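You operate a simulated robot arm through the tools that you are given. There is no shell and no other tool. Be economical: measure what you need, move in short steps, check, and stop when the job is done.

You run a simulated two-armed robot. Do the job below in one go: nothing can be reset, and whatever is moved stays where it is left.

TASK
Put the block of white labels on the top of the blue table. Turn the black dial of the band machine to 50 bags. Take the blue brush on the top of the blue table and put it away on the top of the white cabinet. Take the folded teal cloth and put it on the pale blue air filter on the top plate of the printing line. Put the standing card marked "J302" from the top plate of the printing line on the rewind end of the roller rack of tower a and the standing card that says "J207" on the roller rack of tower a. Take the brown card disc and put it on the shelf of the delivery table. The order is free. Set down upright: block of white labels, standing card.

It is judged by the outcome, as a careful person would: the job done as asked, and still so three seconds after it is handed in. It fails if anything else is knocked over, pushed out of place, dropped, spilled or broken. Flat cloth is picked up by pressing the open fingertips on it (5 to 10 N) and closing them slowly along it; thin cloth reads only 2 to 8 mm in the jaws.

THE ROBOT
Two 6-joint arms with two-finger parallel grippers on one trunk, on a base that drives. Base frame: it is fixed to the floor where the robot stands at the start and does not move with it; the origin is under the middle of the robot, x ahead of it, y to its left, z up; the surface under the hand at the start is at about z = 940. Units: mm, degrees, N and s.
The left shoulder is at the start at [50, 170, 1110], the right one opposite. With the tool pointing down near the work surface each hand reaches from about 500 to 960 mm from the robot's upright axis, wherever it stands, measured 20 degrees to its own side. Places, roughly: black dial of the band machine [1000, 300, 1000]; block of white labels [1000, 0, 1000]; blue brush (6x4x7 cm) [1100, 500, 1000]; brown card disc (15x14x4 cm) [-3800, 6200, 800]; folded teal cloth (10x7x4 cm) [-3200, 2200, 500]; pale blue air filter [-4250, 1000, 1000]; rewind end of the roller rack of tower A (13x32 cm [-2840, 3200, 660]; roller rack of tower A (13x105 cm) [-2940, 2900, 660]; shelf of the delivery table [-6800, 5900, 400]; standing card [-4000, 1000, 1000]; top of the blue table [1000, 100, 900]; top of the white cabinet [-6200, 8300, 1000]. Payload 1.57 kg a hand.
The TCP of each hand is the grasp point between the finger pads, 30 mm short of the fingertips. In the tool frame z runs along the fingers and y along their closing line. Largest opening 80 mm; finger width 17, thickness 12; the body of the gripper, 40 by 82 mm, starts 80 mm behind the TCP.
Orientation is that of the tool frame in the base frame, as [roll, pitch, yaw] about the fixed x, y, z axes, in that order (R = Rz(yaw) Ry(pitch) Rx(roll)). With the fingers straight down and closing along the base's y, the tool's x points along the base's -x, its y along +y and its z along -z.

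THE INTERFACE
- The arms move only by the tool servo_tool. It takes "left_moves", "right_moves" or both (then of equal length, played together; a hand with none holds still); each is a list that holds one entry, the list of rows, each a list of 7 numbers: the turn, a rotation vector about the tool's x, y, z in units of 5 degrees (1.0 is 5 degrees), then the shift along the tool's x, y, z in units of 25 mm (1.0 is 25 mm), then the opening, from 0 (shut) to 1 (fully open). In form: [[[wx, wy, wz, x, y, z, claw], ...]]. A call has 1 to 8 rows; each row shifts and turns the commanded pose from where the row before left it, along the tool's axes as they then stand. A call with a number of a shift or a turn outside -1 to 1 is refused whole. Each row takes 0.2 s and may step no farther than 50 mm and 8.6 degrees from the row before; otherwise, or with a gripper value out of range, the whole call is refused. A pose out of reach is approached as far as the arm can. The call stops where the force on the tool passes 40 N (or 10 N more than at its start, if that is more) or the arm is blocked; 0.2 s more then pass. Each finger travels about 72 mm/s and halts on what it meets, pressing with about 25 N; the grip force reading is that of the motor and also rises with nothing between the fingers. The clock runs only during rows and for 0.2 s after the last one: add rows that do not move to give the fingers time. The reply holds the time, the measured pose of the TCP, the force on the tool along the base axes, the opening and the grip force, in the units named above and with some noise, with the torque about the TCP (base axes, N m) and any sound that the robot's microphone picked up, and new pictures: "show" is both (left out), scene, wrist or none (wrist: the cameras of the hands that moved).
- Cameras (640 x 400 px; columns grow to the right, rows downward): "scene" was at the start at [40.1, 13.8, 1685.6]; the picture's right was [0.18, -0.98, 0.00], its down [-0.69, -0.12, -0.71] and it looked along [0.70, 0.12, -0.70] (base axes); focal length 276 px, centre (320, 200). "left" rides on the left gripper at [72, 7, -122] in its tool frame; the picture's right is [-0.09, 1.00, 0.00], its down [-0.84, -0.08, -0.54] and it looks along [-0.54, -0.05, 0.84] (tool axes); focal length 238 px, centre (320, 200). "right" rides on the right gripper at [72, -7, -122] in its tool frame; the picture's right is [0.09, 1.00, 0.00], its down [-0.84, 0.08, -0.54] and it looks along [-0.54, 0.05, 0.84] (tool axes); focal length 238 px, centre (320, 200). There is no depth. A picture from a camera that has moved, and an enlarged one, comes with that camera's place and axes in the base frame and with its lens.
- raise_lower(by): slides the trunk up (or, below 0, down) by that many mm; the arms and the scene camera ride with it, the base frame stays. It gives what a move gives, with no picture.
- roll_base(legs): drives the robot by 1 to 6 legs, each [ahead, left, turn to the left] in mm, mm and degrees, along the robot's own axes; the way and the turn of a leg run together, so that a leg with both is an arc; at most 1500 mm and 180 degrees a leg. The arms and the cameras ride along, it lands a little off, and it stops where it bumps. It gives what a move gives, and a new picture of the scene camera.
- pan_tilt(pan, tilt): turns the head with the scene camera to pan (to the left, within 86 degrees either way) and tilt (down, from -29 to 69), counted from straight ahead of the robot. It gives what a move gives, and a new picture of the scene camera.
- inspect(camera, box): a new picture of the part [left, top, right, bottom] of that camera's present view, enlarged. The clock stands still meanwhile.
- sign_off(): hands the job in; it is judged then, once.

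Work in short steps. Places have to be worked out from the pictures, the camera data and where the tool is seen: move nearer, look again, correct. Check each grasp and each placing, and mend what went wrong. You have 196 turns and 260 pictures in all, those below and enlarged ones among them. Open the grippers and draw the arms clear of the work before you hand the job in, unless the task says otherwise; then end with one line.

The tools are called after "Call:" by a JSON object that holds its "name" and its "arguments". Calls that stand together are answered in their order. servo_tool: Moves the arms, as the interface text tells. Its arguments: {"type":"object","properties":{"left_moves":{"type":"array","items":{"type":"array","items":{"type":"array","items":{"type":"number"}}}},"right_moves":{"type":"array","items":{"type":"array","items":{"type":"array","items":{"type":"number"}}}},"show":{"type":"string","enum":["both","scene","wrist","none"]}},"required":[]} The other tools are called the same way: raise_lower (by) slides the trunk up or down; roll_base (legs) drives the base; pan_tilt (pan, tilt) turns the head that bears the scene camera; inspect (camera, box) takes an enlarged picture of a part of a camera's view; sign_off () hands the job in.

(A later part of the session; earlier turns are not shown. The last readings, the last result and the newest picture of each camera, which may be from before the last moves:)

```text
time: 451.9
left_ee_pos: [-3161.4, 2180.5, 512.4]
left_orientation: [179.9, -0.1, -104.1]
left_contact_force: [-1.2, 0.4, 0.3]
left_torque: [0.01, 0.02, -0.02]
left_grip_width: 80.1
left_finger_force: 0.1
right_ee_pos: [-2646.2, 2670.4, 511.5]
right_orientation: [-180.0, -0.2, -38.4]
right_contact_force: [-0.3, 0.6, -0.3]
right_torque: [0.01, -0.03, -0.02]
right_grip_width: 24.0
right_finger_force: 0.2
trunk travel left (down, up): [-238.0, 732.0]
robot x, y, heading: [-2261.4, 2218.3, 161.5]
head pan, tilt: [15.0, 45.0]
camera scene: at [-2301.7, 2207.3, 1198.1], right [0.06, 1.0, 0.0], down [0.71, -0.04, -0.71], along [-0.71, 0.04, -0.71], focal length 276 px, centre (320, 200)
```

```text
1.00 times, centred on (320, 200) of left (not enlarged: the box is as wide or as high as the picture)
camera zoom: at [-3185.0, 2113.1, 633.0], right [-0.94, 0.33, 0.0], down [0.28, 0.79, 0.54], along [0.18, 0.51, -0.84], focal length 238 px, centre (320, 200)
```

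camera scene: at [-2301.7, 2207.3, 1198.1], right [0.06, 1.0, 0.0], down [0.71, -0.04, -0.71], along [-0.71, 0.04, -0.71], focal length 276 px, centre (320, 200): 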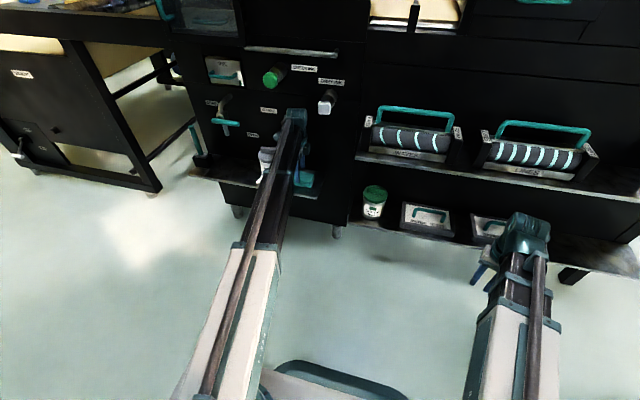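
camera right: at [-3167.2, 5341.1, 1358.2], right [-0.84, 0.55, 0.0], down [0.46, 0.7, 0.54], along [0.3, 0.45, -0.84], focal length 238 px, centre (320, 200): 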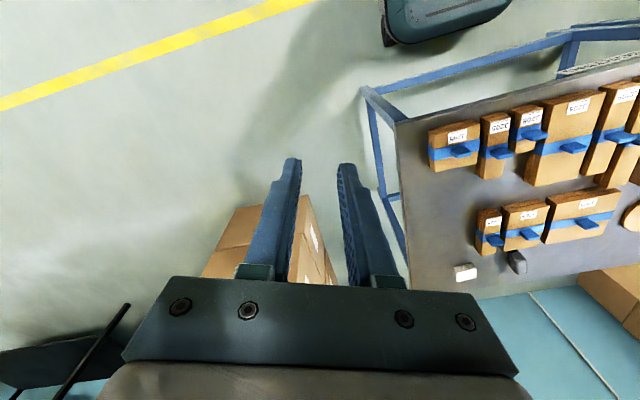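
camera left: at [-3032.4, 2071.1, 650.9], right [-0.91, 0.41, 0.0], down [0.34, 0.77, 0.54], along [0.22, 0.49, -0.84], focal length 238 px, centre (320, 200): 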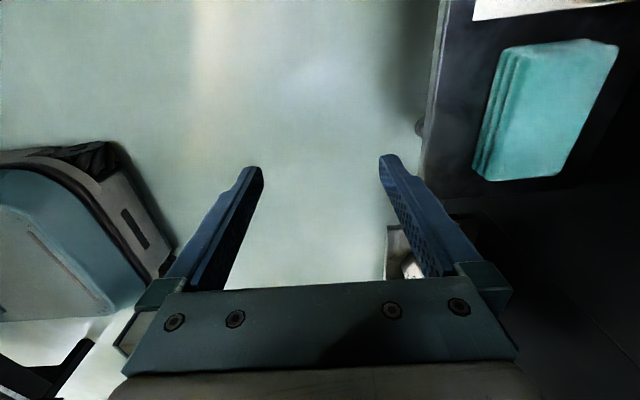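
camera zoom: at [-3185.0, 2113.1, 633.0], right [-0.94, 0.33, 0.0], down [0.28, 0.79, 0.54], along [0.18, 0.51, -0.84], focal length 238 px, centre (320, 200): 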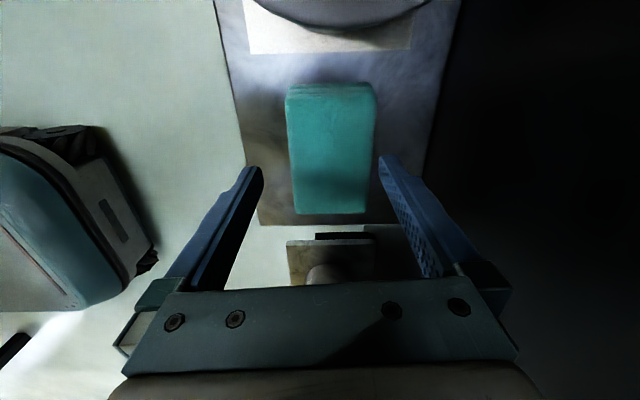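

Cloth is between the fingers, ~9 mm off centre. Shift, lower 28 and close.

Call:
{"name": "servo_tool", "arguments": {"left_moves": [[[0, 0, 0, 0.42, 0.35, 0, 1], [0, 0, 0, 0, 0, 0, 1]]], "show": "none"}}

Call:
{"name": "raise_lower", "arguments": {"by": -20}}

Call:
{"name": "inspect", "arguments": {"camera": "left", "box": [200, 60, 460, 260]}}

Call:
{"name": "raise_lower", "arguments": {"by": -8}}

```text
time: 452.5
left_ee_pos: [-3173.1, 2172.8, 513.6]
left_orientation: [-180.0, -0.2, -104.1]
left_contact_force: [0.2, 0.6, 0.4]
left_torque: [-0.01, -0.03, -0.02]
left_grip_width: 80.1
left_finger_force: 0.0
right_ee_pos: [-2646.2, 2670.3, 513.2]
right_orientation: [-179.8, -0.3, -38.4]
right_contact_force: [-0.2, -0.5, 0.0]
right_torque: [0.0, 0.02, 0.02]
right_grip_width: 23.8
right_finger_force: 0.1
trunk travel left (down, up): [-238.0, 732.0]
robot x, y, heading: [-2256.4, 2215.2, 161.7]
head pan, tilt: [15.0, 45.0]
```

```text
time: 453.1
left_ee_pos: [-3172.9, 2173.2, 491.4]
left_orientation: [180.0, -0.1, -104.1]
left_contact_force: [-0.6, 0.5, -0.3]
left_torque: [0.01, -0.02, -0.03]
left_grip_width: 80.2
left_finger_force: 0.1
right_ee_pos: [-2646.4, 2670.9, 492.4]
right_orientation: [-179.9, -0.2, -38.4]
right_contact_force: [0.4, -0.7, -0.5]
right_torque: [0.0, 0.04, -0.02]
right_grip_width: 24.0
right_finger_force: 0.0
trunk travel left (down, up): [-218.0, 752.0]
robot x, y, heading: [-2255.8, 2214.2, 161.6]
head pan, tilt: [15.0, 45.0]
```

```text
2.00 times, centred on (330, 160) of left
camera zoom: at [-3196.1, 2105.0, 612.9], right [-0.94, 0.33, 0.0], down [0.28, 0.79, 0.54], along [0.18, 0.51, -0.84], focal length 477 px, centre (300, 280)
```

zoom: 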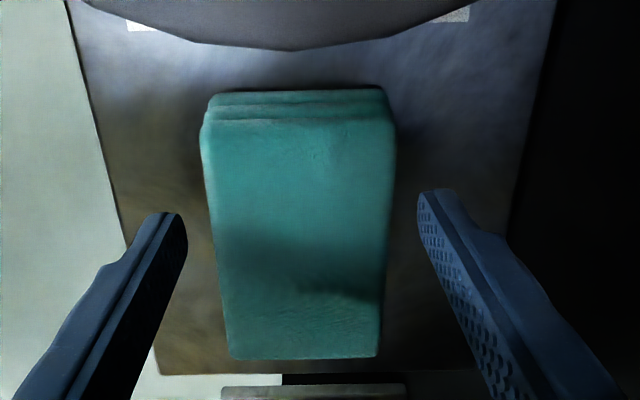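

```text
time: 453.7
left_ee_pos: [-3172.8, 2173.4, 483.6]
left_orientation: [-180.0, 0.0, -104.1]
left_contact_force: [-0.6, 0.0, -0.2]
left_torque: [0.0, 0.01, 0.02]
left_grip_width: 80.1
left_finger_force: 0.2
right_ee_pos: [-2647.8, 2670.3, 484.3]
right_orientation: [-179.9, -0.2, -38.4]
right_contact_force: [-0.7, 0.1, -0.2]
right_torque: [-0.01, -0.01, -0.02]
right_grip_width: 24.0
right_finger_force: 0.1
trunk travel left (down, up): [-210.0, 760.0]
robot x, y, heading: [-2258.6, 2213.8, 161.4]
head pan, tilt: [15.0, 45.0]
```

Centred and clear on both sides. Close slowly.

Call:
{"name": "servo_tool", "arguments": {"left_moves": [[[0, 0, 0, 0, 0, 0, 0.9], [0, 0, 0, 0, 0, 0, 0.8], [0, 0, 0, 0, 0, 0, 0.7], [0, 0, 0, 0, 0, 0, 0.6], [0, 0, 0, 0, 0, 0, 0.5], [0, 0, 0, 0, 0, 0, 0.45], [0, 0, 0, 0, 0, 0, 0.45]]], "show": "wrist"}}

```text
time: 455.3
left_ee_pos: [-3172.9, 2171.1, 484.7]
left_orientation: [-179.9, 0.0, -104.1]
left_contact_force: [-0.2, -0.3, 0.5]
left_torque: [0.02, -0.01, -0.01]
left_grip_width: 61.9
left_finger_force: 24.7
right_ee_pos: [-2645.9, 2670.7, 484.1]
right_orientation: [-179.9, -0.2, -38.4]
right_contact_force: [0.0, 0.0, 1.3]
right_torque: [0.01, 0.0, 0.02]
right_grip_width: 24.2
right_finger_force: 0.1
trunk travel left (down, up): [-210.0, 760.0]
robot x, y, heading: [-2255.2, 2213.2, 161.5]
head pan, tilt: [15.0, 45.0]
camera left: at [-3196.1, 2105.0, 604.9], right [-0.94, 0.33, 0.0], down [0.28, 0.79, 0.54], along [0.18, 0.51, -0.84], focal length 238 px, centre (320, 200)
```

left: 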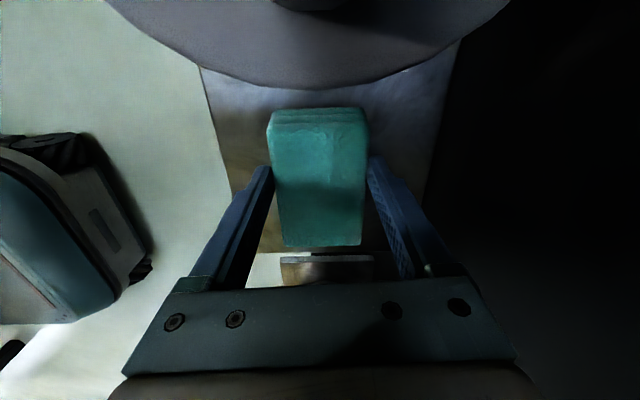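

Gripped at 62 mm. Lift 25 and back out.

Call:
{"name": "raise_lower", "arguments": {"by": 25}}

Call:
{"name": "roll_base", "arguments": {"legs": [[-150, 0, 0]]}}

Call:
{"name": "inspect", "arguments": {"camera": "left", "box": [0, 0, 640, 400]}}

```text
time: 456.0
left_ee_pos: [-3173.1, 2172.2, 509.0]
left_orientation: [-180.0, 0.0, -104.0]
left_contact_force: [0.1, -0.1, -1.0]
left_torque: [-0.03, -0.01, 0.0]
left_grip_width: 61.9
left_finger_force: 25.1
right_ee_pos: [-2646.4, 2669.8, 508.3]
right_orientation: [-179.9, -0.2, -38.3]
right_contact_force: [0.4, -0.1, -0.3]
right_torque: [0.0, 0.0, 0.02]
right_grip_width: 23.9
right_finger_force: 0.2
trunk travel left (down, up): [-235.0, 735.0]
robot x, y, heading: [-2258.5, 2215.8, 161.6]
head pan, tilt: [15.0, 45.0]
```

```text
time: 457.4
left_ee_pos: [-3030.9, 2125.4, 509.5]
left_orientation: [-179.9, -0.1, -104.2]
left_contact_force: [0.4, -0.2, -1.2]
left_torque: [0.01, -0.01, 0.0]
left_grip_width: 61.6
left_finger_force: 24.9
right_ee_pos: [-2504.1, 2623.4, 510.1]
right_orientation: [-179.9, -0.2, -38.4]
right_contact_force: [0.2, -0.2, 0.3]
right_torque: [-0.01, 0.0, -0.01]
right_grip_width: 24.1
right_finger_force: 0.1
trunk travel left (down, up): [-235.0, 735.0]
robot x, y, heading: [-2114.7, 2169.6, 161.5]
head pan, tilt: [15.0, 45.0]
camera scene: at [-2159.6, 2159.9, 1195.0], right [0.06, 1.0, 0.0], down [0.71, -0.04, -0.71], along [-0.71, 0.04, -0.71], focal length 276 px, centre (320, 200)
```

scene: 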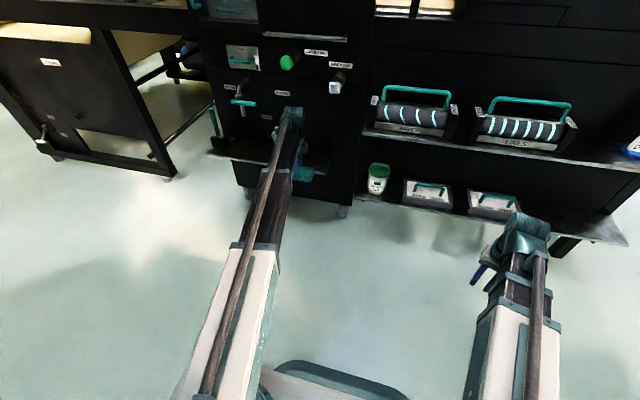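

```text
1.00 times, centred on (320, 200) of left (not enlarged: the box is as wide or as high as the picture)
camera zoom: at [-3053.9, 2058.0, 629.8], right [-0.94, 0.33, 0.0], down [0.28, 0.79, 0.54], along [0.18, 0.51, -0.84], focal length 238 px, centre (320, 200)
```

zoom: 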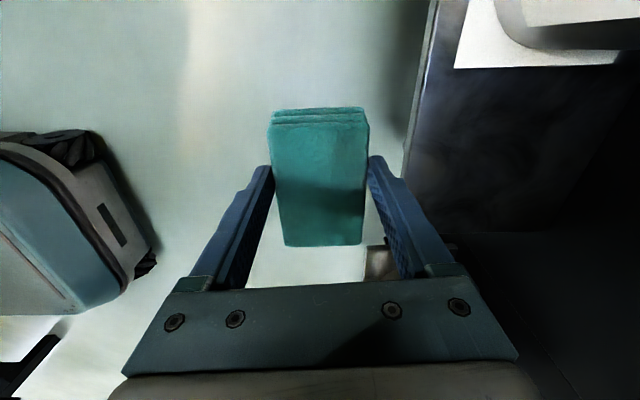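

Cloth secured. Raise and drive to the printing-line plate the same way as before (turn to 251°, down the gap, turn back to 161°).

Call:
{"name": "raise_lower", "arguments": {"by": 390}}

Call:
{"name": "raise_lower", "arguments": {"by": 330}}

Call:
{"name": "roll_base", "arguments": {"legs": [[40, 0, 0], [0, 0, 90], [1408, -162, 0], [0, 0, -90]]}}

Call:
{"name": "pan_tilt", "arguments": {"pan": 0, "tilt": 42}}

```text
time: 461.1
left_ee_pos: [-3031.4, 2126.2, 900.6]
left_orientation: [179.9, -0.1, -104.2]
left_contact_force: [0.4, -0.5, -0.3]
left_torque: [-0.03, 0.02, 0.01]
left_grip_width: 61.5
left_finger_force: 24.8
right_ee_pos: [-2504.6, 2623.2, 900.0]
right_orientation: [-179.9, -0.3, -38.4]
right_contact_force: [0.6, -0.3, -0.2]
right_torque: [0.01, -0.01, -0.03]
right_grip_width: 24.3
right_finger_force: 0.0
trunk travel left (down, up): [-625.0, 345.0]
robot x, y, heading: [-2115.9, 2170.5, 161.5]
head pan, tilt: [15.0, 45.0]
```

```text
time: 464.4
left_ee_pos: [-3030.7, 2125.4, 1228.5]
left_orientation: [-180.0, -0.1, -104.2]
left_contact_force: [-0.4, 0.4, -1.2]
left_torque: [-0.03, -0.01, -0.02]
left_grip_width: 61.5
left_finger_force: 24.5
right_ee_pos: [-2504.0, 2622.6, 1230.6]
right_orientation: [-179.8, -0.3, -38.5]
right_contact_force: [0.9, -0.8, -0.2]
right_torque: [0.0, 0.04, 0.0]
right_grip_width: 24.0
right_finger_force: 0.0
trunk travel left (down, up): [-955.0, 15.0]
robot x, y, heading: [-2117.1, 2168.9, 161.5]
head pan, tilt: [15.0, 45.0]
```

```text
time: 479.5
left_ee_pos: [-3668.2, 862.4, 1230.8]
left_orientation: [180.0, -0.1, -103.8]
left_contact_force: [0.3, -0.1, -1.4]
left_torque: [-0.01, -0.01, -0.02]
left_grip_width: 61.1
left_finger_force: 25.0
right_ee_pos: [-3144.3, 1364.9, 1228.5]
right_orientation: [-179.9, -0.2, -38.1]
right_contact_force: [-0.3, -0.1, 0.3]
right_torque: [-0.02, -0.03, 0.0]
right_grip_width: 23.9
right_finger_force: 0.1
trunk travel left (down, up): [-955.0, 15.0]
robot x, y, heading: [-2755.0, 912.4, 161.7]
head pan, tilt: [15.0, 45.0]
camera scene: at [-2797.7, 903.3, 1915.1], right [0.05, 1.0, 0.0], down [0.71, -0.04, -0.71], along [-0.71, 0.04, -0.71], focal length 276 px, centre (320, 200)
```

scene: 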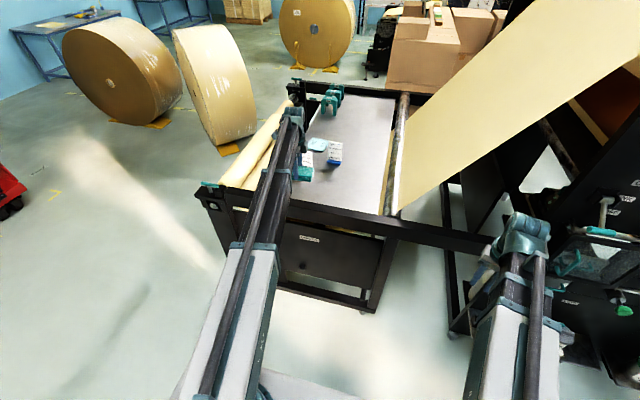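

```text
time: 480.2
left_ee_pos: [-3668.7, 861.9, 1229.7]
left_orientation: [-180.0, -0.1, -103.9]
left_contact_force: [-0.2, -0.5, -0.2]
left_torque: [-0.02, 0.01, -0.01]
left_grip_width: 61.3
left_finger_force: 24.9
right_ee_pos: [-3145.4, 1363.6, 1229.8]
right_orientation: [-179.9, -0.3, -38.1]
right_contact_force: [0.0, 1.1, -0.3]
right_torque: [-0.01, -0.02, -0.03]
right_grip_width: 23.9
right_finger_force: 0.0
trunk travel left (down, up): [-955.0, 15.0]
robot x, y, heading: [-2752.3, 910.8, 162.2]
head pan, tilt: [0.0, 42.0]
camera scene: at [-2796.1, 924.5, 1919.4], right [0.31, 0.95, 0.0], down [0.64, -0.21, -0.74], along [-0.71, 0.23, -0.67], focal length 276 px, centre (320, 200)
```

scene: 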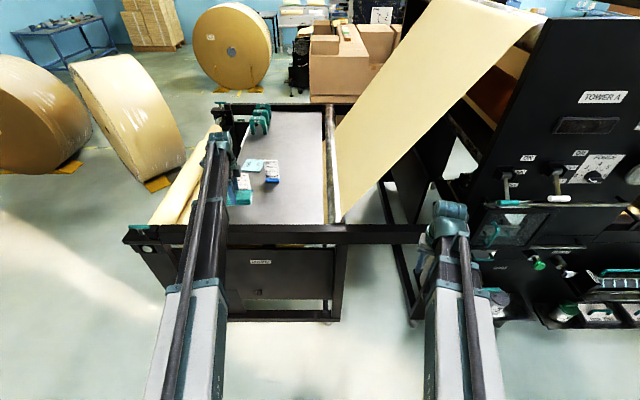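

Filter at ≈(−4255,969). I extend the left hand slightly and drive in 550.

Call:
{"name": "servo_tool", "arguments": {"left_moves": [[[0, 0, 0, -0.56, 0.76, 0, 0.45], [0, 0, 0, -0.56, 0.76, 0, 0.45], [0, 0, 0, 0, 0, 0, 0.45]]], "show": "none"}}

Call:
{"name": "roll_base", "arguments": {"legs": [[550, 104, 0]]}}

Call:
{"name": "inspect", "arguments": {"camera": "left", "box": [0, 0, 640, 400]}}

```text
time: 481.1
left_ee_pos: [-3698.3, 898.6, 1229.1]
left_orientation: [179.9, 0.0, -103.7]
left_contact_force: [-0.6, 0.0, 0.4]
left_torque: [-0.04, -0.02, 0.01]
left_grip_width: 61.1
left_finger_force: 24.5
right_ee_pos: [-3144.9, 1363.0, 1230.2]
right_orientation: [-179.9, -0.2, -38.2]
right_contact_force: [0.2, 0.7, 0.2]
right_torque: [-0.02, 0.03, 0.01]
right_grip_width: 24.2
right_finger_force: 0.0
trunk travel left (down, up): [-955.0, 15.0]
robot x, y, heading: [-2755.0, 909.2, 161.9]
head pan, tilt: [0.0, 42.0]
```

```text
time: 484.2
left_ee_pos: [-4246.7, 966.3, 1229.2]
left_orientation: [180.0, -0.1, -103.6]
left_contact_force: [0.0, 0.0, -0.4]
left_torque: [0.01, -0.01, -0.01]
left_grip_width: 61.0
left_finger_force: 24.8
right_ee_pos: [-3695.3, 1433.6, 1228.0]
right_orientation: [-179.8, -0.3, -37.9]
right_contact_force: [-0.2, -0.2, -0.8]
right_torque: [0.0, -0.02, 0.01]
right_grip_width: 23.6
right_finger_force: 0.0
trunk travel left (down, up): [-955.0, 15.0]
robot x, y, heading: [-3304.5, 979.6, 162.1]
head pan, tilt: [0.0, 42.0]
camera scene: at [-3345.7, 994.3, 1919.3], right [0.31, 0.95, 0.0], down [0.64, -0.21, -0.74], along [-0.71, 0.23, -0.67], focal length 276 px, centre (320, 200)
```

scene: 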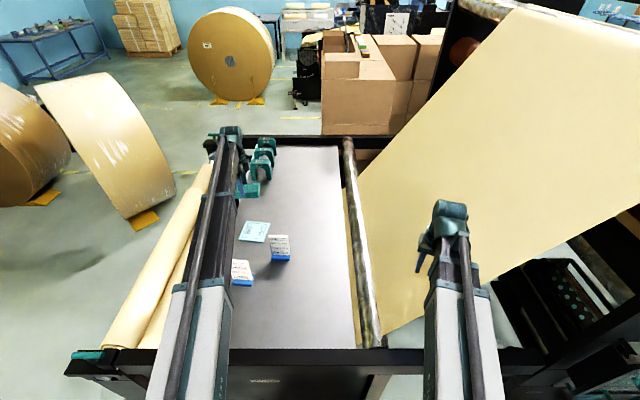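

```text
1.00 times, centred on (320, 200) of left (not enlarged: the box is as wide or as high as the picture)
camera zoom: at [-4270.4, 899.4, 1349.3], right [-0.95, 0.32, 0.0], down [0.27, 0.8, 0.54], along [0.18, 0.51, -0.84], focal length 238 px, centre (320, 200)
```

zoom: 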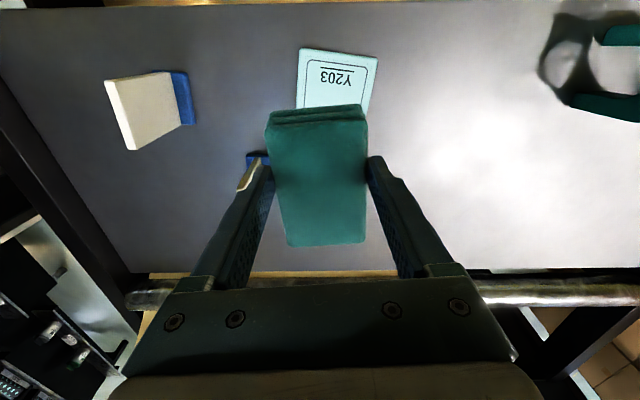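

The filter centre is ≈(−4263,966). I trim the left hand by 15 mm, and pull the right hand back, away from the paper web, before lowering.

Call:
{"name": "servo_tool", "arguments": {"left_moves": [[[0, 0, 0, 0.14, 0.58, 0, 0.45], [0, 0, 0, 0, 0, 0, 0.45], [0, 0, 0, 0, 0, 0, 0.45], [0, 0, 0, 0, 0, 0, 0.45], [0, 0, 0, 0, 0, 0, 0.45], [0, 0, 0, 0, 0, 0, 0.45], [0, 0, 0, 0, 0, 0, 0.45], [0, 0, 0, 0, 0, 0, 0.45]]], "right_moves": [[[0, 0, 0, 0.62, -0.95, 0, 0.3], [0, 0, 0, 0.62, -0.95, 0, 0.3], [0, 0, 0, 0.62, -0.95, 0, 0.3], [0, 0, 0, 0.62, -0.95, 0, 0.3], [0, 0, 0, 0.62, -0.95, 0, 0.3], [0, 0, 0, 0.62, -0.95, 0, 0.3], [0, 0, 0, 0.62, -0.95, 0, 0.3], [0, 0, 0, 0.62, -0.95, 0, 0.3]]], "show": "both"}}

```text
time: 486.0
left_ee_pos: [-4262.0, 966.7, 1229.7]
left_orientation: [179.8, -0.1, -103.6]
left_contact_force: [0.0, 0.3, -1.1]
left_torque: [-0.01, 0.02, 0.02]
left_grip_width: 60.9
left_finger_force: 25.0
right_ee_pos: [-3486.4, 1518.2, 1230.6]
right_orientation: [-179.9, -0.3, -37.8]
right_contact_force: [0.2, -0.8, -0.2]
right_torque: [-0.01, 0.01, -0.02]
right_grip_width: 24.0
right_finger_force: 0.0
right hand out of reach, approached as far as the arm can: row 7, 8
trunk travel left (down, up): [-955.0, 15.0]
robot x, y, heading: [-3304.3, 981.9, 162.1]
head pan, tilt: [0.0, 42.0]
camera scene: at [-3344.1, 994.5, 1919.4], right [0.31, 0.95, 0.0], down [0.64, -0.21, -0.74], along [-0.71, 0.23, -0.67], focal length 276 px, centre (320, 200)
camera right: at [-3425.8, 1480.0, 1352.2], right [-0.54, -0.84, 0.0], down [-0.71, 0.46, 0.54], along [-0.45, 0.29, -0.84], focal length 238 px, centre (320, 200)
camera left: at [-4283.9, 899.4, 1350.2], right [-0.95, 0.32, 0.0], down [0.27, 0.8, 0.54], along [0.17, 0.51, -0.84], focal length 238 px, centre (320, 200)
```

scene: 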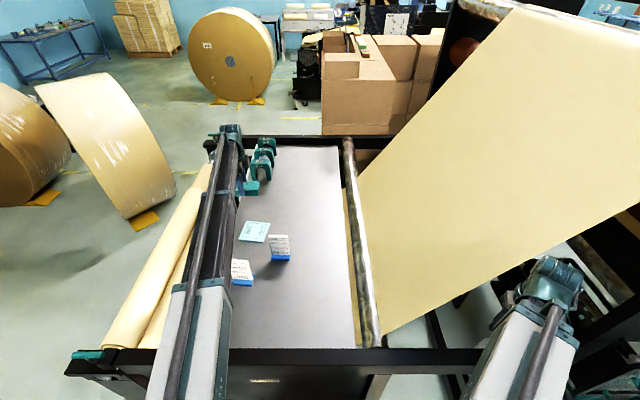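
right: 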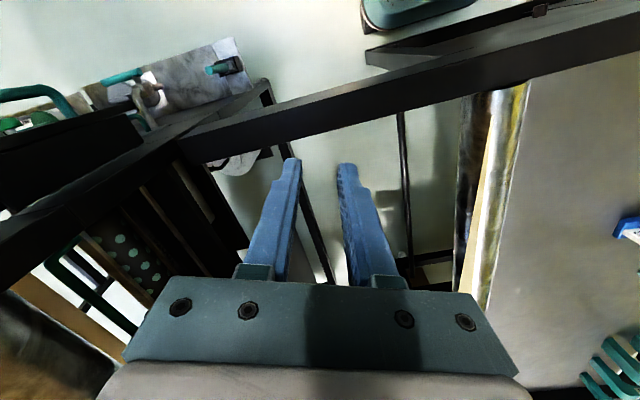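
left: 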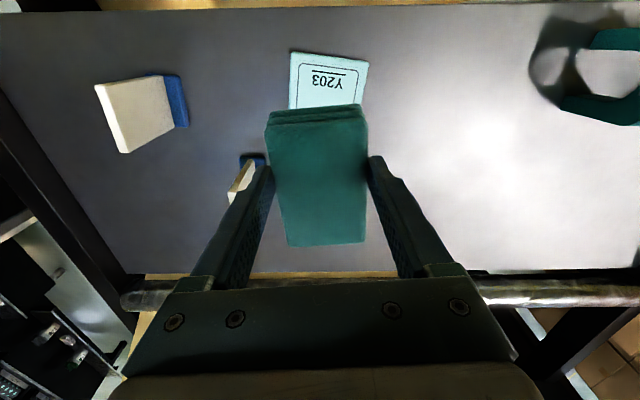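

The right hand would come down on the frame rail, so I move it 75 mm back toward the robot.

Call:
{"name": "servo_tool", "arguments": {"right_moves": [[[0, 0, 0, 0.94, -0.34, 0, 0.3], [0, 0, 0, 0.94, -0.34, 0, 0.3], [0, 0, 0, 0.94, -0.34, 0, 0.3], [0, 0, 0, 0.94, -0.34, 0, 0.3], [0, 0, 0, 0, 0, 0, 0.3]]], "show": "wrist"}}

```text
time: 487.2
left_ee_pos: [-4261.1, 965.9, 1230.5]
left_orientation: [179.9, -0.1, -103.6]
left_contact_force: [0.1, 0.2, -0.8]
left_torque: [-0.01, -0.02, 0.0]
left_grip_width: 60.9
left_finger_force: 25.3
right_ee_pos: [-3415.6, 1548.3, 1229.1]
right_orientation: [180.0, -0.3, -38.0]
right_contact_force: [-0.2, -0.6, 0.2]
right_torque: [0.01, 0.01, 0.0]
right_grip_width: 24.0
right_finger_force: 0.2
right hand out of reach, approached as far as the arm can: row 1, 2, 3, 4
trunk travel left (down, up): [-955.0, 15.0]
robot x, y, heading: [-3300.6, 981.2, 161.9]
head pan, tilt: [0.0, 42.0]
camera right: at [-3354.9, 1509.0, 1352.2], right [-0.54, -0.84, 0.0], down [-0.71, 0.46, 0.54], along [-0.45, 0.29, -0.84], focal length 238 px, centre (320, 200)
```

right: 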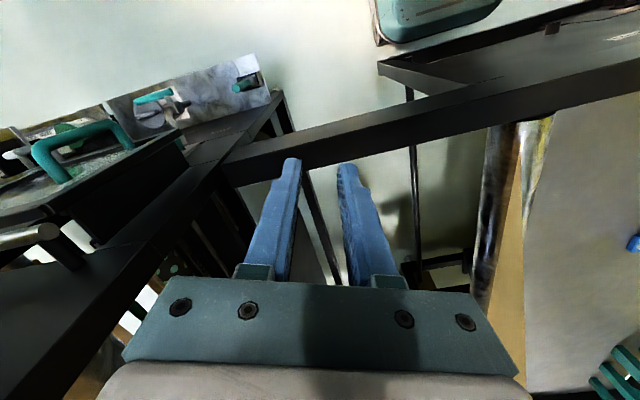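

Now just outside the rail. I tilt the right wrist 15° back toward the robot for extra clearance, then lower.

Call:
{"name": "servo_tool", "arguments": {"right_moves": [[[0, 1, 0, 0.81, 0, -0.035, 0.3], [0, 1, 0, 0.81, 0, -0.035, 0.3], [0, 1, 0, 0.81, 0, -0.035, 0.3], [0, 0, 0, 0, 0, 0, 0.3]]], "show": "none"}}

Call:
{"name": "raise_lower", "arguments": {"by": -160}}

Call:
{"name": "inspect", "arguments": {"camera": "left", "box": [0, 0, 640, 400]}}

Call:
{"name": "inspect", "arguments": {"camera": "right", "box": [0, 0, 640, 400]}}

```text
time: 488.2
left_ee_pos: [-4261.0, 966.0, 1229.4]
left_orientation: [-180.0, -0.2, -103.6]
left_contact_force: [1.1, 0.0, -0.8]
left_torque: [-0.01, -0.01, 0.02]
left_grip_width: 61.3
left_finger_force: 25.0
right_ee_pos: [-3368.1, 1513.4, 1237.9]
right_orientation: [180.0, -15.4, -37.9]
right_contact_force: [0.4, -0.1, -0.6]
right_torque: [-0.01, 0.01, 0.01]
right_grip_width: 23.8
right_finger_force: 0.1
right hand out of reach, approached as far as the arm can: row 3
trunk travel left (down, up): [-955.0, 15.0]
robot x, y, heading: [-3303.6, 982.4, 161.9]
head pan, tilt: [0.0, 42.0]
```

```text
time: 490.1
left_ee_pos: [-4261.3, 966.6, 1070.0]
left_orientation: [-180.0, 0.0, -103.6]
left_contact_force: [0.0, 0.6, -0.9]
left_torque: [0.01, 0.0, 0.0]
left_grip_width: 60.9
left_finger_force: 25.2
right_ee_pos: [-3368.6, 1512.9, 1077.2]
right_orientation: [180.0, -15.2, -38.0]
right_contact_force: [0.8, 0.1, 0.3]
right_torque: [-0.01, 0.0, 0.01]
right_grip_width: 24.1
right_finger_force: 0.1
trunk travel left (down, up): [-795.0, 175.0]
robot x, y, heading: [-3300.7, 984.5, 162.3]
head pan, tilt: [0.0, 42.0]
```

```text
1.00 times, centred on (320, 200) of left (not enlarged: the box is as wide or as high as the picture)
camera zoom: at [-4284.2, 899.3, 1190.0], right [-0.95, 0.32, 0.0], down [0.27, 0.8, 0.54], along [0.17, 0.51, -0.84], focal length 238 px, centre (320, 200)
```

zoom: 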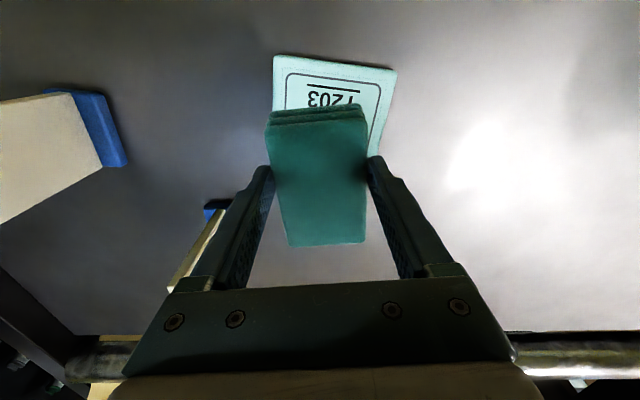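

```text
1.00 times, centred on (320, 200) of right (not enlarged: the box is as wide or as high as the picture)
camera zoom: at [-3335.3, 1495.4, 1214.3], right [-0.54, -0.84, 0.02], down [-0.8, 0.52, 0.3], along [-0.27, 0.14, -0.95], focal length 238 px, centre (320, 200)
```

zoom: 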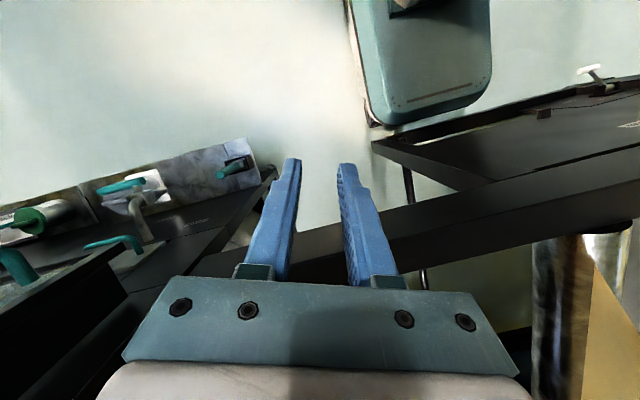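

Filter centre ≈(−4270,964). Trim 9 mm, lower 68, then step down.

Call:
{"name": "servo_tool", "arguments": {"left_moves": [[[0, 0, 0, 0.02, 0.36, 0, 0.45], [0, 0, 0, 0, 0, 0, 0.45]]], "show": "none"}}

Call:
{"name": "raise_lower", "arguments": {"by": -70}}

Call:
{"name": "raise_lower", "arguments": {"by": -6}}

Call:
{"name": "inspect", "arguments": {"camera": "left", "box": [160, 30, 480, 270]}}

```text
time: 490.7
left_ee_pos: [-4265.4, 968.3, 1068.7]
left_orientation: [179.7, -0.1, -103.6]
left_contact_force: [0.6, -0.9, -0.1]
left_torque: [0.0, 0.0, 0.03]
left_grip_width: 61.3
left_finger_force: 25.1
left hand out of reach, approached as far as the arm can: row 1
right_ee_pos: [-3368.5, 1513.6, 1078.0]
right_orientation: [179.9, -15.2, -38.0]
right_contact_force: [0.3, 0.0, -0.2]
right_torque: [-0.01, -0.02, 0.0]
right_grip_width: 24.0
right_finger_force: 0.0
trunk travel left (down, up): [-795.0, 175.0]
robot x, y, heading: [-3302.9, 981.3, 162.2]
head pan, tilt: [0.0, 42.0]
```

```text
time: 491.7
left_ee_pos: [-4266.4, 967.2, 999.4]
left_orientation: [179.9, -0.1, -103.6]
left_contact_force: [0.4, -0.3, -0.6]
left_torque: [0.01, 0.02, 0.01]
left_grip_width: 61.1
left_finger_force: 25.2
right_ee_pos: [-3368.8, 1512.8, 1007.8]
right_orientation: [-180.0, -15.4, -38.0]
right_contact_force: [0.0, 0.2, 0.2]
right_torque: [-0.01, -0.01, -0.01]
right_grip_width: 23.9
right_finger_force: 0.0
trunk travel left (down, up): [-725.0, 245.0]
robot x, y, heading: [-3305.8, 982.1, 161.9]
head pan, tilt: [0.0, 42.0]
```

```text
time: 492.3
left_ee_pos: [-4264.4, 967.8, 993.3]
left_orientation: [179.7, -0.1, -103.6]
left_contact_force: [-0.1, 0.4, -0.6]
left_torque: [-0.05, 0.01, 0.04]
left_grip_width: 61.1
left_finger_force: 24.5
right_ee_pos: [-3368.6, 1514.3, 1001.8]
right_orientation: [179.9, -15.3, -37.9]
right_contact_force: [-0.8, -0.3, -0.8]
right_torque: [0.0, -0.02, 0.03]
right_grip_width: 24.1
right_finger_force: 0.1
trunk travel left (down, up): [-719.0, 251.0]
robot x, y, heading: [-3300.4, 978.5, 161.9]
head pan, tilt: [0.0, 42.0]
```

```text
1.67 times, centred on (320, 150) of left
camera zoom: at [-4287.8, 900.0, 1114.0], right [-0.95, 0.32, 0.0], down [0.27, 0.8, 0.54], along [0.17, 0.51, -0.84], focal length 397 px, centre (320, 283)
```

zoom: 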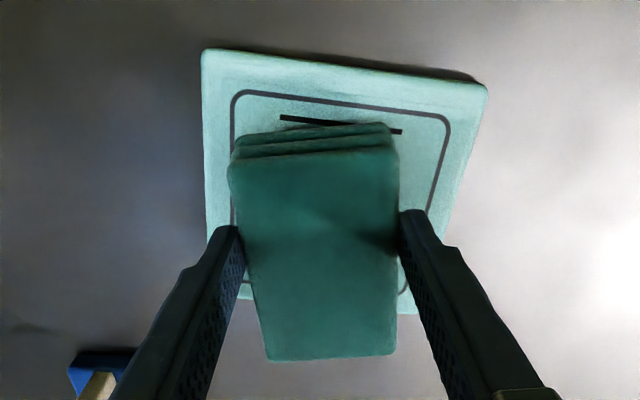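

Cloth lies within the filter outline (offset ~10 mm). Step down to contact.

Call:
{"name": "raise_lower", "arguments": {"by": -5}}

Call:
{"name": "raise_lower", "arguments": {"by": -4}}

Call:
{"name": "raise_lower", "arguments": {"by": -4}}

Call:
{"name": "raise_lower", "arguments": {"by": -3}}

```text
time: 492.8
left_ee_pos: [-4266.1, 968.1, 987.6]
left_orientation: [179.9, -0.1, -103.6]
left_contact_force: [-0.2, 0.3, -0.4]
left_torque: [0.01, 0.01, 0.0]
left_grip_width: 61.1
left_finger_force: 24.6
right_ee_pos: [-3368.2, 1514.7, 996.7]
right_orientation: [-179.9, -15.2, -38.0]
right_contact_force: [-0.5, 0.6, 0.0]
right_torque: [0.0, 0.01, -0.01]
right_grip_width: 23.8
right_finger_force: 0.1
trunk travel left (down, up): [-714.0, 256.0]
robot x, y, heading: [-3305.5, 985.2, 161.7]
head pan, tilt: [0.0, 42.0]
```

```text
time: 493.4
left_ee_pos: [-4265.1, 968.0, 985.0]
left_orientation: [179.8, -0.1, -103.6]
left_contact_force: [-0.5, -0.4, -0.8]
left_torque: [-0.02, 0.02, 0.0]
left_grip_width: 61.0
left_finger_force: 25.0
right_ee_pos: [-3368.3, 1514.0, 992.8]
right_orientation: [-179.9, -15.4, -38.0]
right_contact_force: [-0.6, -0.2, 0.6]
right_torque: [0.0, 0.0, -0.01]
right_grip_width: 23.9
right_finger_force: 0.1
trunk travel left (down, up): [-710.0, 260.0]
robot x, y, heading: [-3299.8, 982.7, 162.2]
head pan, tilt: [0.0, 42.0]
```

```text
time: 493.9
left_ee_pos: [-4265.9, 967.5, 980.1]
left_orientation: [179.7, -0.1, -103.7]
left_contact_force: [-3.0, 0.7, 13.0]
left_torque: [0.24, -0.2, 0.07]
left_grip_width: 61.2
left_finger_force: 25.5
right_ee_pos: [-3368.6, 1513.9, 988.5]
right_orientation: [179.9, -15.4, -37.8]
right_contact_force: [0.5, 0.0, 0.7]
right_torque: [0.0, -0.01, -0.02]
right_grip_width: 24.1
right_finger_force: 0.1
trunk travel left (down, up): [-706.0, 264.0]
robot x, y, heading: [-3306.8, 981.2, 162.1]
head pan, tilt: [0.0, 42.0]
```

```text
time: 494.4
left_ee_pos: [-4265.0, 966.6, 978.4]
left_orientation: [179.6, -0.1, -103.6]
left_contact_force: [-9.9, 0.2, 28.5]
left_torque: [0.0, 0.31, 0.06]
left_grip_width: 61.3
left_finger_force: 25.1
right_ee_pos: [-3367.9, 1513.7, 986.7]
right_orientation: [179.8, -15.2, -37.9]
right_contact_force: [0.4, -0.3, -0.1]
right_torque: [0.01, 0.0, -0.03]
right_grip_width: 24.0
right_finger_force: 0.0
trunk travel left (down, up): [-703.0, 267.0]
robot x, y, heading: [-3304.3, 982.6, 162.3]
head pan, tilt: [0.0, 42.0]
```

Contact. Open and raise.

Call:
{"name": "raise_lower", "arguments": {"by": 2}}

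Call:
{"name": "servo_tool", "arguments": {"left_moves": [[[0, 0, 0, 0, 0, 0, 0.82], [0, 0, 0, 0, 0, 0, 0.9], [0, 0, 0, 0, 0, 0, 1], [0, 0, 0, 0, 0, 0, 1]]], "show": "none"}}

Call:
{"name": "raise_lower", "arguments": {"by": 230}}

Call:
{"name": "inspect", "arguments": {"camera": "left", "box": [0, 0, 640, 400]}}

```text
time: 494.9
left_ee_pos: [-4264.6, 967.7, 980.5]
left_orientation: [179.8, 0.0, -103.6]
left_contact_force: [-3.0, -0.3, 6.7]
left_torque: [-0.02, 0.36, 0.04]
left_grip_width: 61.0
left_finger_force: 25.1
right_ee_pos: [-3368.0, 1514.3, 986.1]
right_orientation: [-180.0, -15.2, -38.0]
right_contact_force: [0.4, 0.8, 1.0]
right_torque: [0.0, -0.01, -0.01]
right_grip_width: 24.1
right_finger_force: 0.1
trunk travel left (down, up): [-705.0, 265.0]
robot x, y, heading: [-3302.3, 979.6, 162.1]
head pan, tilt: [0.0, 42.0]
```

```text
time: 495.9
left_ee_pos: [-4265.4, 968.1, 979.4]
left_orientation: [179.8, -0.1, -103.6]
left_contact_force: [0.6, -0.1, -0.7]
left_torque: [-0.03, -0.01, 0.01]
left_grip_width: 80.0
left_finger_force: 0.1
right_ee_pos: [-3368.6, 1513.6, 986.2]
right_orientation: [179.9, -15.3, -38.0]
right_contact_force: [1.0, -0.5, -1.2]
right_torque: [-0.01, -0.01, 0.0]
right_grip_width: 24.0
right_finger_force: 0.0
trunk travel left (down, up): [-705.0, 265.0]
robot x, y, heading: [-3301.4, 982.8, 162.1]
head pan, tilt: [0.0, 42.0]
```

```text
time: 498.4
left_ee_pos: [-4265.3, 968.1, 1209.8]
left_orientation: [179.8, -0.1, -103.6]
left_contact_force: [0.5, 0.0, -0.3]
left_torque: [0.01, -0.04, 0.01]
left_grip_width: 79.8
left_finger_force: 0.1
right_ee_pos: [-3368.7, 1514.5, 1217.9]
right_orientation: [-180.0, -15.3, -37.9]
right_contact_force: [0.0, -0.6, 0.1]
right_torque: [0.02, 0.0, 0.02]
right_grip_width: 24.0
right_finger_force: 0.0
trunk travel left (down, up): [-935.0, 35.0]
robot x, y, heading: [-3302.3, 981.0, 162.4]
head pan, tilt: [0.0, 42.0]
```

```text
1.00 times, centred on (320, 200) of left (not enlarged: the box is as wide or as high as the picture)
camera zoom: at [-4287.9, 900.1, 1329.9], right [-0.95, 0.32, 0.0], down [0.27, 0.8, 0.54], along [0.17, 0.51, -0.84], focal length 238 px, centre (320, 200)
```

zoom: 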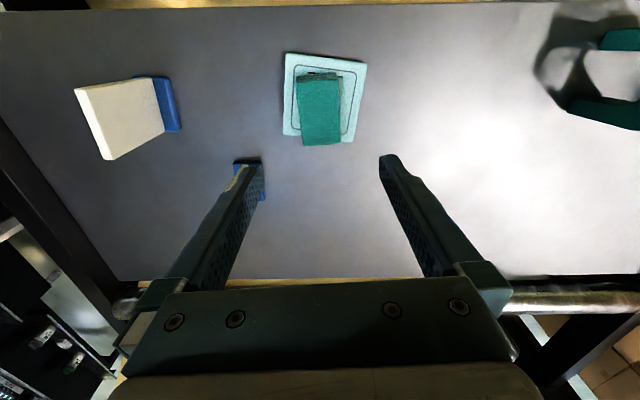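

The cloth is on the filter. Next J207 at ≈(−4023,889), angle ~66°. I back up 255 and rotate the gripper by 10°.

Call:
{"name": "roll_base", "arguments": {"legs": [[-255, 0, 0]]}}

Call:
{"name": "servo_tool", "arguments": {"left_moves": [[[0, 0, 1, 0, 0, 0, 0.9], [0, 0, 1, 0, 0, 0, 0.9], [0, 0, 0, 0, 0, 0, 0.9]]], "show": "wrist"}}

```text
time: 500.2
left_ee_pos: [-4021.1, 889.7, 1210.4]
left_orientation: [179.8, -0.2, -103.7]
left_contact_force: [0.6, -0.4, 0.1]
left_torque: [-0.05, 0.0, 0.02]
left_grip_width: 80.1
left_finger_force: 0.0
right_ee_pos: [-3123.2, 1433.4, 1218.2]
right_orientation: [180.0, -15.2, -38.0]
right_contact_force: [-0.6, 0.3, 0.1]
right_torque: [0.01, 0.0, -0.01]
right_grip_width: 23.8
right_finger_force: 0.0
trunk travel left (down, up): [-935.0, 35.0]
robot x, y, heading: [-3060.0, 899.5, 162.0]
head pan, tilt: [0.0, 42.0]
camera scene: at [-3098.6, 914.5, 1899.4], right [0.31, 0.95, 0.0], down [0.64, -0.21, -0.74], along [-0.71, 0.23, -0.67], focal length 276 px, centre (320, 200)
```

scene: 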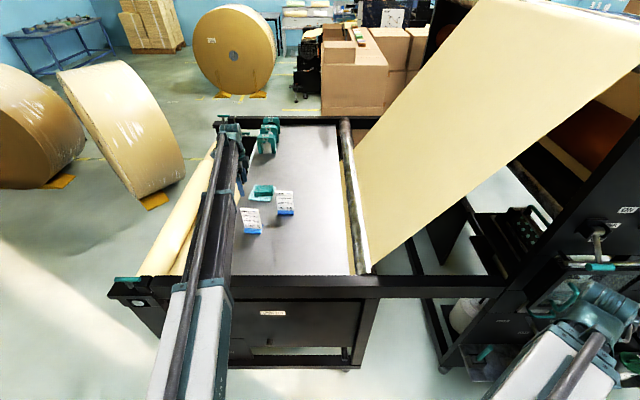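

```text
time: 501.0
left_ee_pos: [-4021.7, 889.8, 1209.7]
left_orientation: [179.8, 0.0, -113.8]
left_contact_force: [0.5, 0.1, 0.2]
left_torque: [0.0, 0.01, 0.01]
left_grip_width: 71.9
left_finger_force: 0.1
right_ee_pos: [-3124.3, 1433.4, 1217.9]
right_orientation: [180.0, -15.4, -38.0]
right_contact_force: [0.8, 0.3, 0.6]
right_torque: [-0.02, 0.01, -0.01]
right_grip_width: 23.9
right_finger_force: 0.0
trunk travel left (down, up): [-935.0, 35.0]
robot x, y, heading: [-3056.1, 903.9, 161.9]
head pan, tilt: [0.0, 42.0]
camera left: at [-4054.9, 827.2, 1330.0], right [-0.87, 0.49, 0.0], down [0.41, 0.73, 0.54], along [0.26, 0.47, -0.84], focal length 238 px, centre (320, 200)
```

left: 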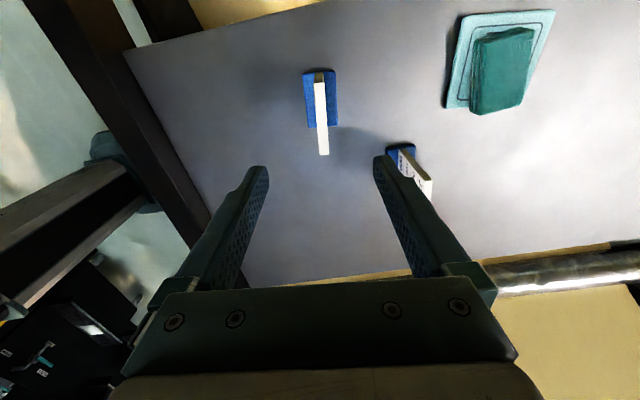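

Aligned on J207 (offset <2 mm across). Lower 162 and close.

Call:
{"name": "raise_lower", "arguments": {"by": -110}}

Call:
{"name": "inspect", "arguments": {"camera": "left", "box": [160, 40, 480, 240]}}

Call:
{"name": "raise_lower", "arguments": {"by": -52}}

Call:
{"name": "servo_tool", "arguments": {"left_moves": [[[0, 0, 0, 0, 0, 0, 0.7], [0, 0, 0, 0, 0, 0, 0.5], [0, 0, 0, 0, 0, 0, 0.3], [0, 0, 0, 0, 0, 0, 0.1], [0, 0, 0, 0, 0, 0, 0], [0, 0, 0, 0, 0, 0, 0], [0, 0, 0, 0, 0, 0, 0]]], "show": "wrist"}}

```text
time: 502.4
left_ee_pos: [-4021.2, 889.7, 1099.5]
left_orientation: [179.8, 0.0, -113.6]
left_contact_force: [-0.5, 0.3, -0.9]
left_torque: [0.0, -0.01, -0.01]
left_grip_width: 72.0
left_finger_force: 0.0
right_ee_pos: [-3123.8, 1434.8, 1107.6]
right_orientation: [180.0, -15.3, -37.9]
right_contact_force: [-0.3, -0.5, -0.1]
right_torque: [0.01, 0.03, 0.0]
right_grip_width: 23.9
right_finger_force: 0.0
trunk travel left (down, up): [-825.0, 145.0]
robot x, y, heading: [-3057.4, 900.6, 162.0]
head pan, tilt: [0.0, 42.0]
```

```text
2.00 times, centred on (320, 140) of left
camera zoom: at [-4054.7, 827.1, 1220.1], right [-0.87, 0.48, 0.0], down [0.41, 0.74, 0.54], along [0.26, 0.47, -0.84], focal length 477 px, centre (320, 320)
```

zoom: 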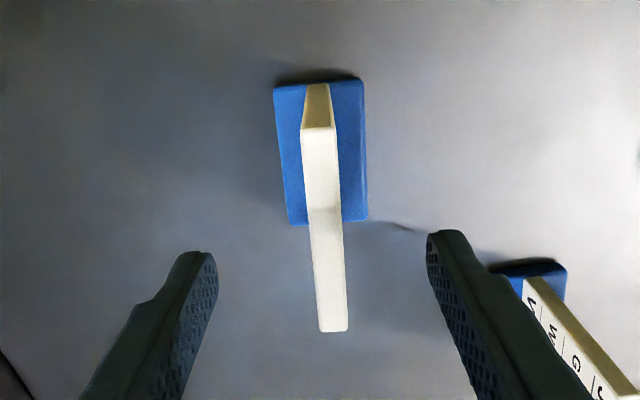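

```text
time: 503.4
left_ee_pos: [-4020.9, 888.9, 1047.0]
left_orientation: [179.9, -0.2, -113.7]
left_contact_force: [0.4, 0.0, 0.5]
left_torque: [0.03, 0.0, -0.02]
left_grip_width: 71.9
left_finger_force: 0.1
right_ee_pos: [-3123.9, 1434.9, 1055.1]
right_orientation: [-180.0, -15.3, -38.0]
right_contact_force: [-0.8, 0.1, -0.4]
right_torque: [0.0, -0.01, 0.0]
right_grip_width: 23.9
right_finger_force: 0.1
trunk travel left (down, up): [-773.0, 197.0]
robot x, y, heading: [-3060.2, 898.3, 162.1]
head pan, tilt: [0.0, 42.0]
```

```text
time: 504.9
left_ee_pos: [-4021.6, 889.4, 1048.3]
left_orientation: [179.8, -0.1, -113.7]
left_contact_force: [-0.3, -0.1, 0.3]
left_torque: [-0.03, -0.02, 0.0]
left_grip_width: 11.5
left_finger_force: 25.1
right_ee_pos: [-3124.1, 1433.4, 1055.6]
right_orientation: [180.0, -15.2, -37.9]
right_contact_force: [0.5, 0.4, -1.3]
right_torque: [-0.02, 0.03, 0.02]
right_grip_width: 24.0
right_finger_force: 0.0
trunk travel left (down, up): [-773.0, 197.0]
robot x, y, heading: [-3058.8, 901.6, 162.2]
head pan, tilt: [0.0, 42.0]
camera left: at [-4054.9, 827.2, 1167.9], right [-0.87, 0.48, 0.0], down [0.41, 0.74, 0.54], along [0.26, 0.47, -0.84], focal length 238 px, centre (320, 200)
```

left: 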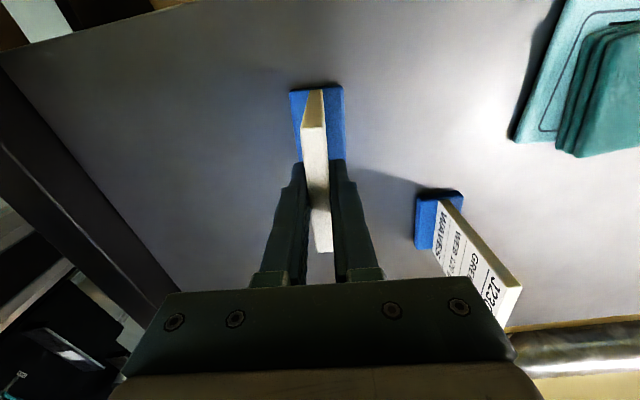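

J207 gripped (11.5 mm). Raise, and bring the right arm back to its compact pose for the drive.

Call:
{"name": "raise_lower", "arguments": {"by": 190}}

Call:
{"name": "servo_tool", "arguments": {"right_moves": [[[0, -1, 0, -0.81, 0, 0.035, 0.3], [0, -1, 0, -0.81, 0, 0.035, 0.3], [0, -1, 0, -0.81, 0, 0.035, 0.3], [0, 0, 0, -0.65, 1, 0, 0.3], [0, 0, 0, -0.65, 1, 0, 0.3], [0, 0, 0, -0.65, 1, 0, 0.3], [0, 0, 0, -0.65, 1, 0, 0.3], [0, 0, 0, -0.65, 1, 0, 0.3]]], "show": "none"}}

Call:
{"name": "servo_tool", "arguments": {"right_moves": [[[0, 0, 0, -0.65, 1, 0, 0.3], [0, 0, 0, -0.65, 1, 0, 0.3], [0, 0, 0, -0.65, 1, 0, 0.3], [0, 0, 0, -0.65, 1, 0, 0.3], [0, 0, 0, -0.65, 1, 0, 0.3]]], "show": "none"}}

Call:
{"name": "roll_base", "arguments": {"legs": [[-300, 0, 0], [0, 0, 89], [-1200, 0, 0], [-1154, 118, 0], [0, 0, -90]]}}

Call:
{"name": "inspect", "arguments": {"camera": "left", "box": [0, 0, 640, 400]}}

```text
time: 507.0
left_ee_pos: [-4021.1, 889.6, 1237.2]
left_orientation: [179.8, -0.1, -113.6]
left_contact_force: [0.1, 0.0, -0.6]
left_torque: [0.04, 0.03, 0.02]
left_grip_width: 11.5
left_finger_force: 24.5
right_ee_pos: [-3123.2, 1434.5, 1245.6]
right_orientation: [-180.0, -15.2, -38.0]
right_contact_force: [0.5, 0.2, -0.2]
right_torque: [0.0, -0.03, 0.03]
right_grip_width: 23.9
right_finger_force: 0.1
trunk travel left (down, up): [-963.0, 7.0]
robot x, y, heading: [-3056.6, 902.2, 161.7]
head pan, tilt: [0.0, 42.0]
```

```text
time: 508.8
left_ee_pos: [-4021.7, 890.0, 1237.4]
left_orientation: [179.8, -0.2, -113.7]
left_contact_force: [-0.5, 0.8, -1.0]
left_torque: [-0.02, 0.0, 0.01]
left_grip_width: 11.4
left_finger_force: 24.5
right_ee_pos: [-3312.8, 1421.2, 1237.9]
right_orientation: [-180.0, -0.5, -38.0]
right_contact_force: [0.0, 0.5, 0.9]
right_torque: [-0.01, -0.01, -0.01]
right_grip_width: 24.0
right_finger_force: 0.1
right hand out of reach, approached as far as the arm can: row 2
trunk travel left (down, up): [-963.0, 7.0]
robot x, y, heading: [-3057.7, 901.0, 161.9]
head pan, tilt: [0.0, 42.0]
```

```text
time: 510.0
left_ee_pos: [-4022.2, 888.4, 1236.8]
left_orientation: [179.7, -0.1, -113.7]
left_contact_force: [-0.4, -0.9, -0.2]
left_torque: [-0.03, 0.03, 0.0]
left_grip_width: 11.5
left_finger_force: 24.9
right_ee_pos: [-3452.9, 1373.3, 1236.3]
right_orientation: [179.9, -0.4, -38.0]
right_contact_force: [0.7, 0.2, -0.3]
right_torque: [0.0, -0.03, 0.03]
right_grip_width: 24.1
right_finger_force: 0.0
right hand out of reach, approached as far as the arm can: row 5
trunk travel left (down, up): [-963.0, 7.0]
robot x, y, heading: [-3061.2, 898.2, 162.0]
head pan, tilt: [0.0, 42.0]
```

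```text
time: 530.9
left_ee_pos: [-2865.0, 2993.5, 1237.4]
left_orientation: [179.9, -0.2, -114.2]
left_contact_force: [0.5, 0.0, -1.1]
left_torque: [-0.03, 0.0, -0.01]
left_grip_width: 11.7
left_finger_force: 25.6
right_ee_pos: [-2292.5, 3473.4, 1238.1]
right_orientation: [-179.9, -0.3, -38.4]
right_contact_force: [0.1, 0.4, -0.2]
right_torque: [-0.02, -0.03, 0.02]
right_grip_width: 24.1
right_finger_force: 0.1
trunk travel left (down, up): [-963.0, 7.0]
robot x, y, heading: [-1900.8, 2997.6, 161.6]
head pan, tilt: [0.0, 42.0]
camera scene: at [-1944.0, 3011.5, 1927.4], right [0.32, 0.95, 0.0], down [0.63, -0.21, -0.74], along [-0.7, 0.24, -0.67], focal length 276 px, centre (320, 200)
```

scene: 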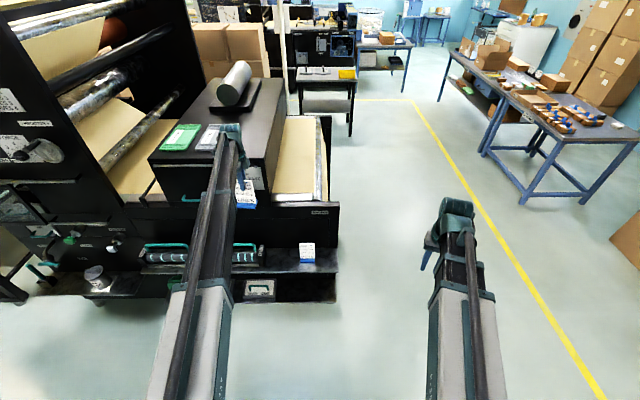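

```text
1.00 times, centred on (320, 200) of left (not enlarged: the box is as wide or as high as the picture)
camera zoom: at [-2899.3, 2931.6, 1358.0], right [-0.87, 0.49, 0.0], down [0.42, 0.73, 0.54], along [0.26, 0.47, -0.84], focal length 238 px, centre (320, 200)
```

zoom: 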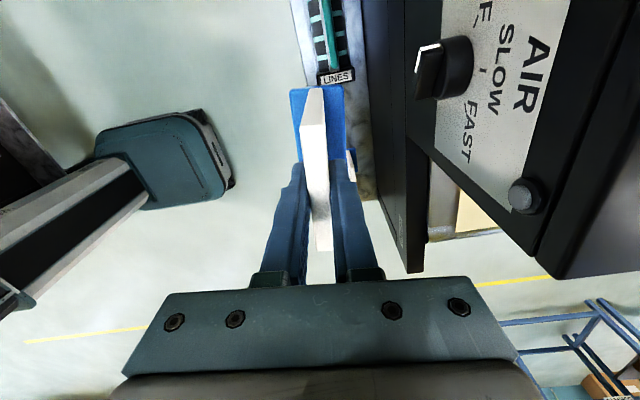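

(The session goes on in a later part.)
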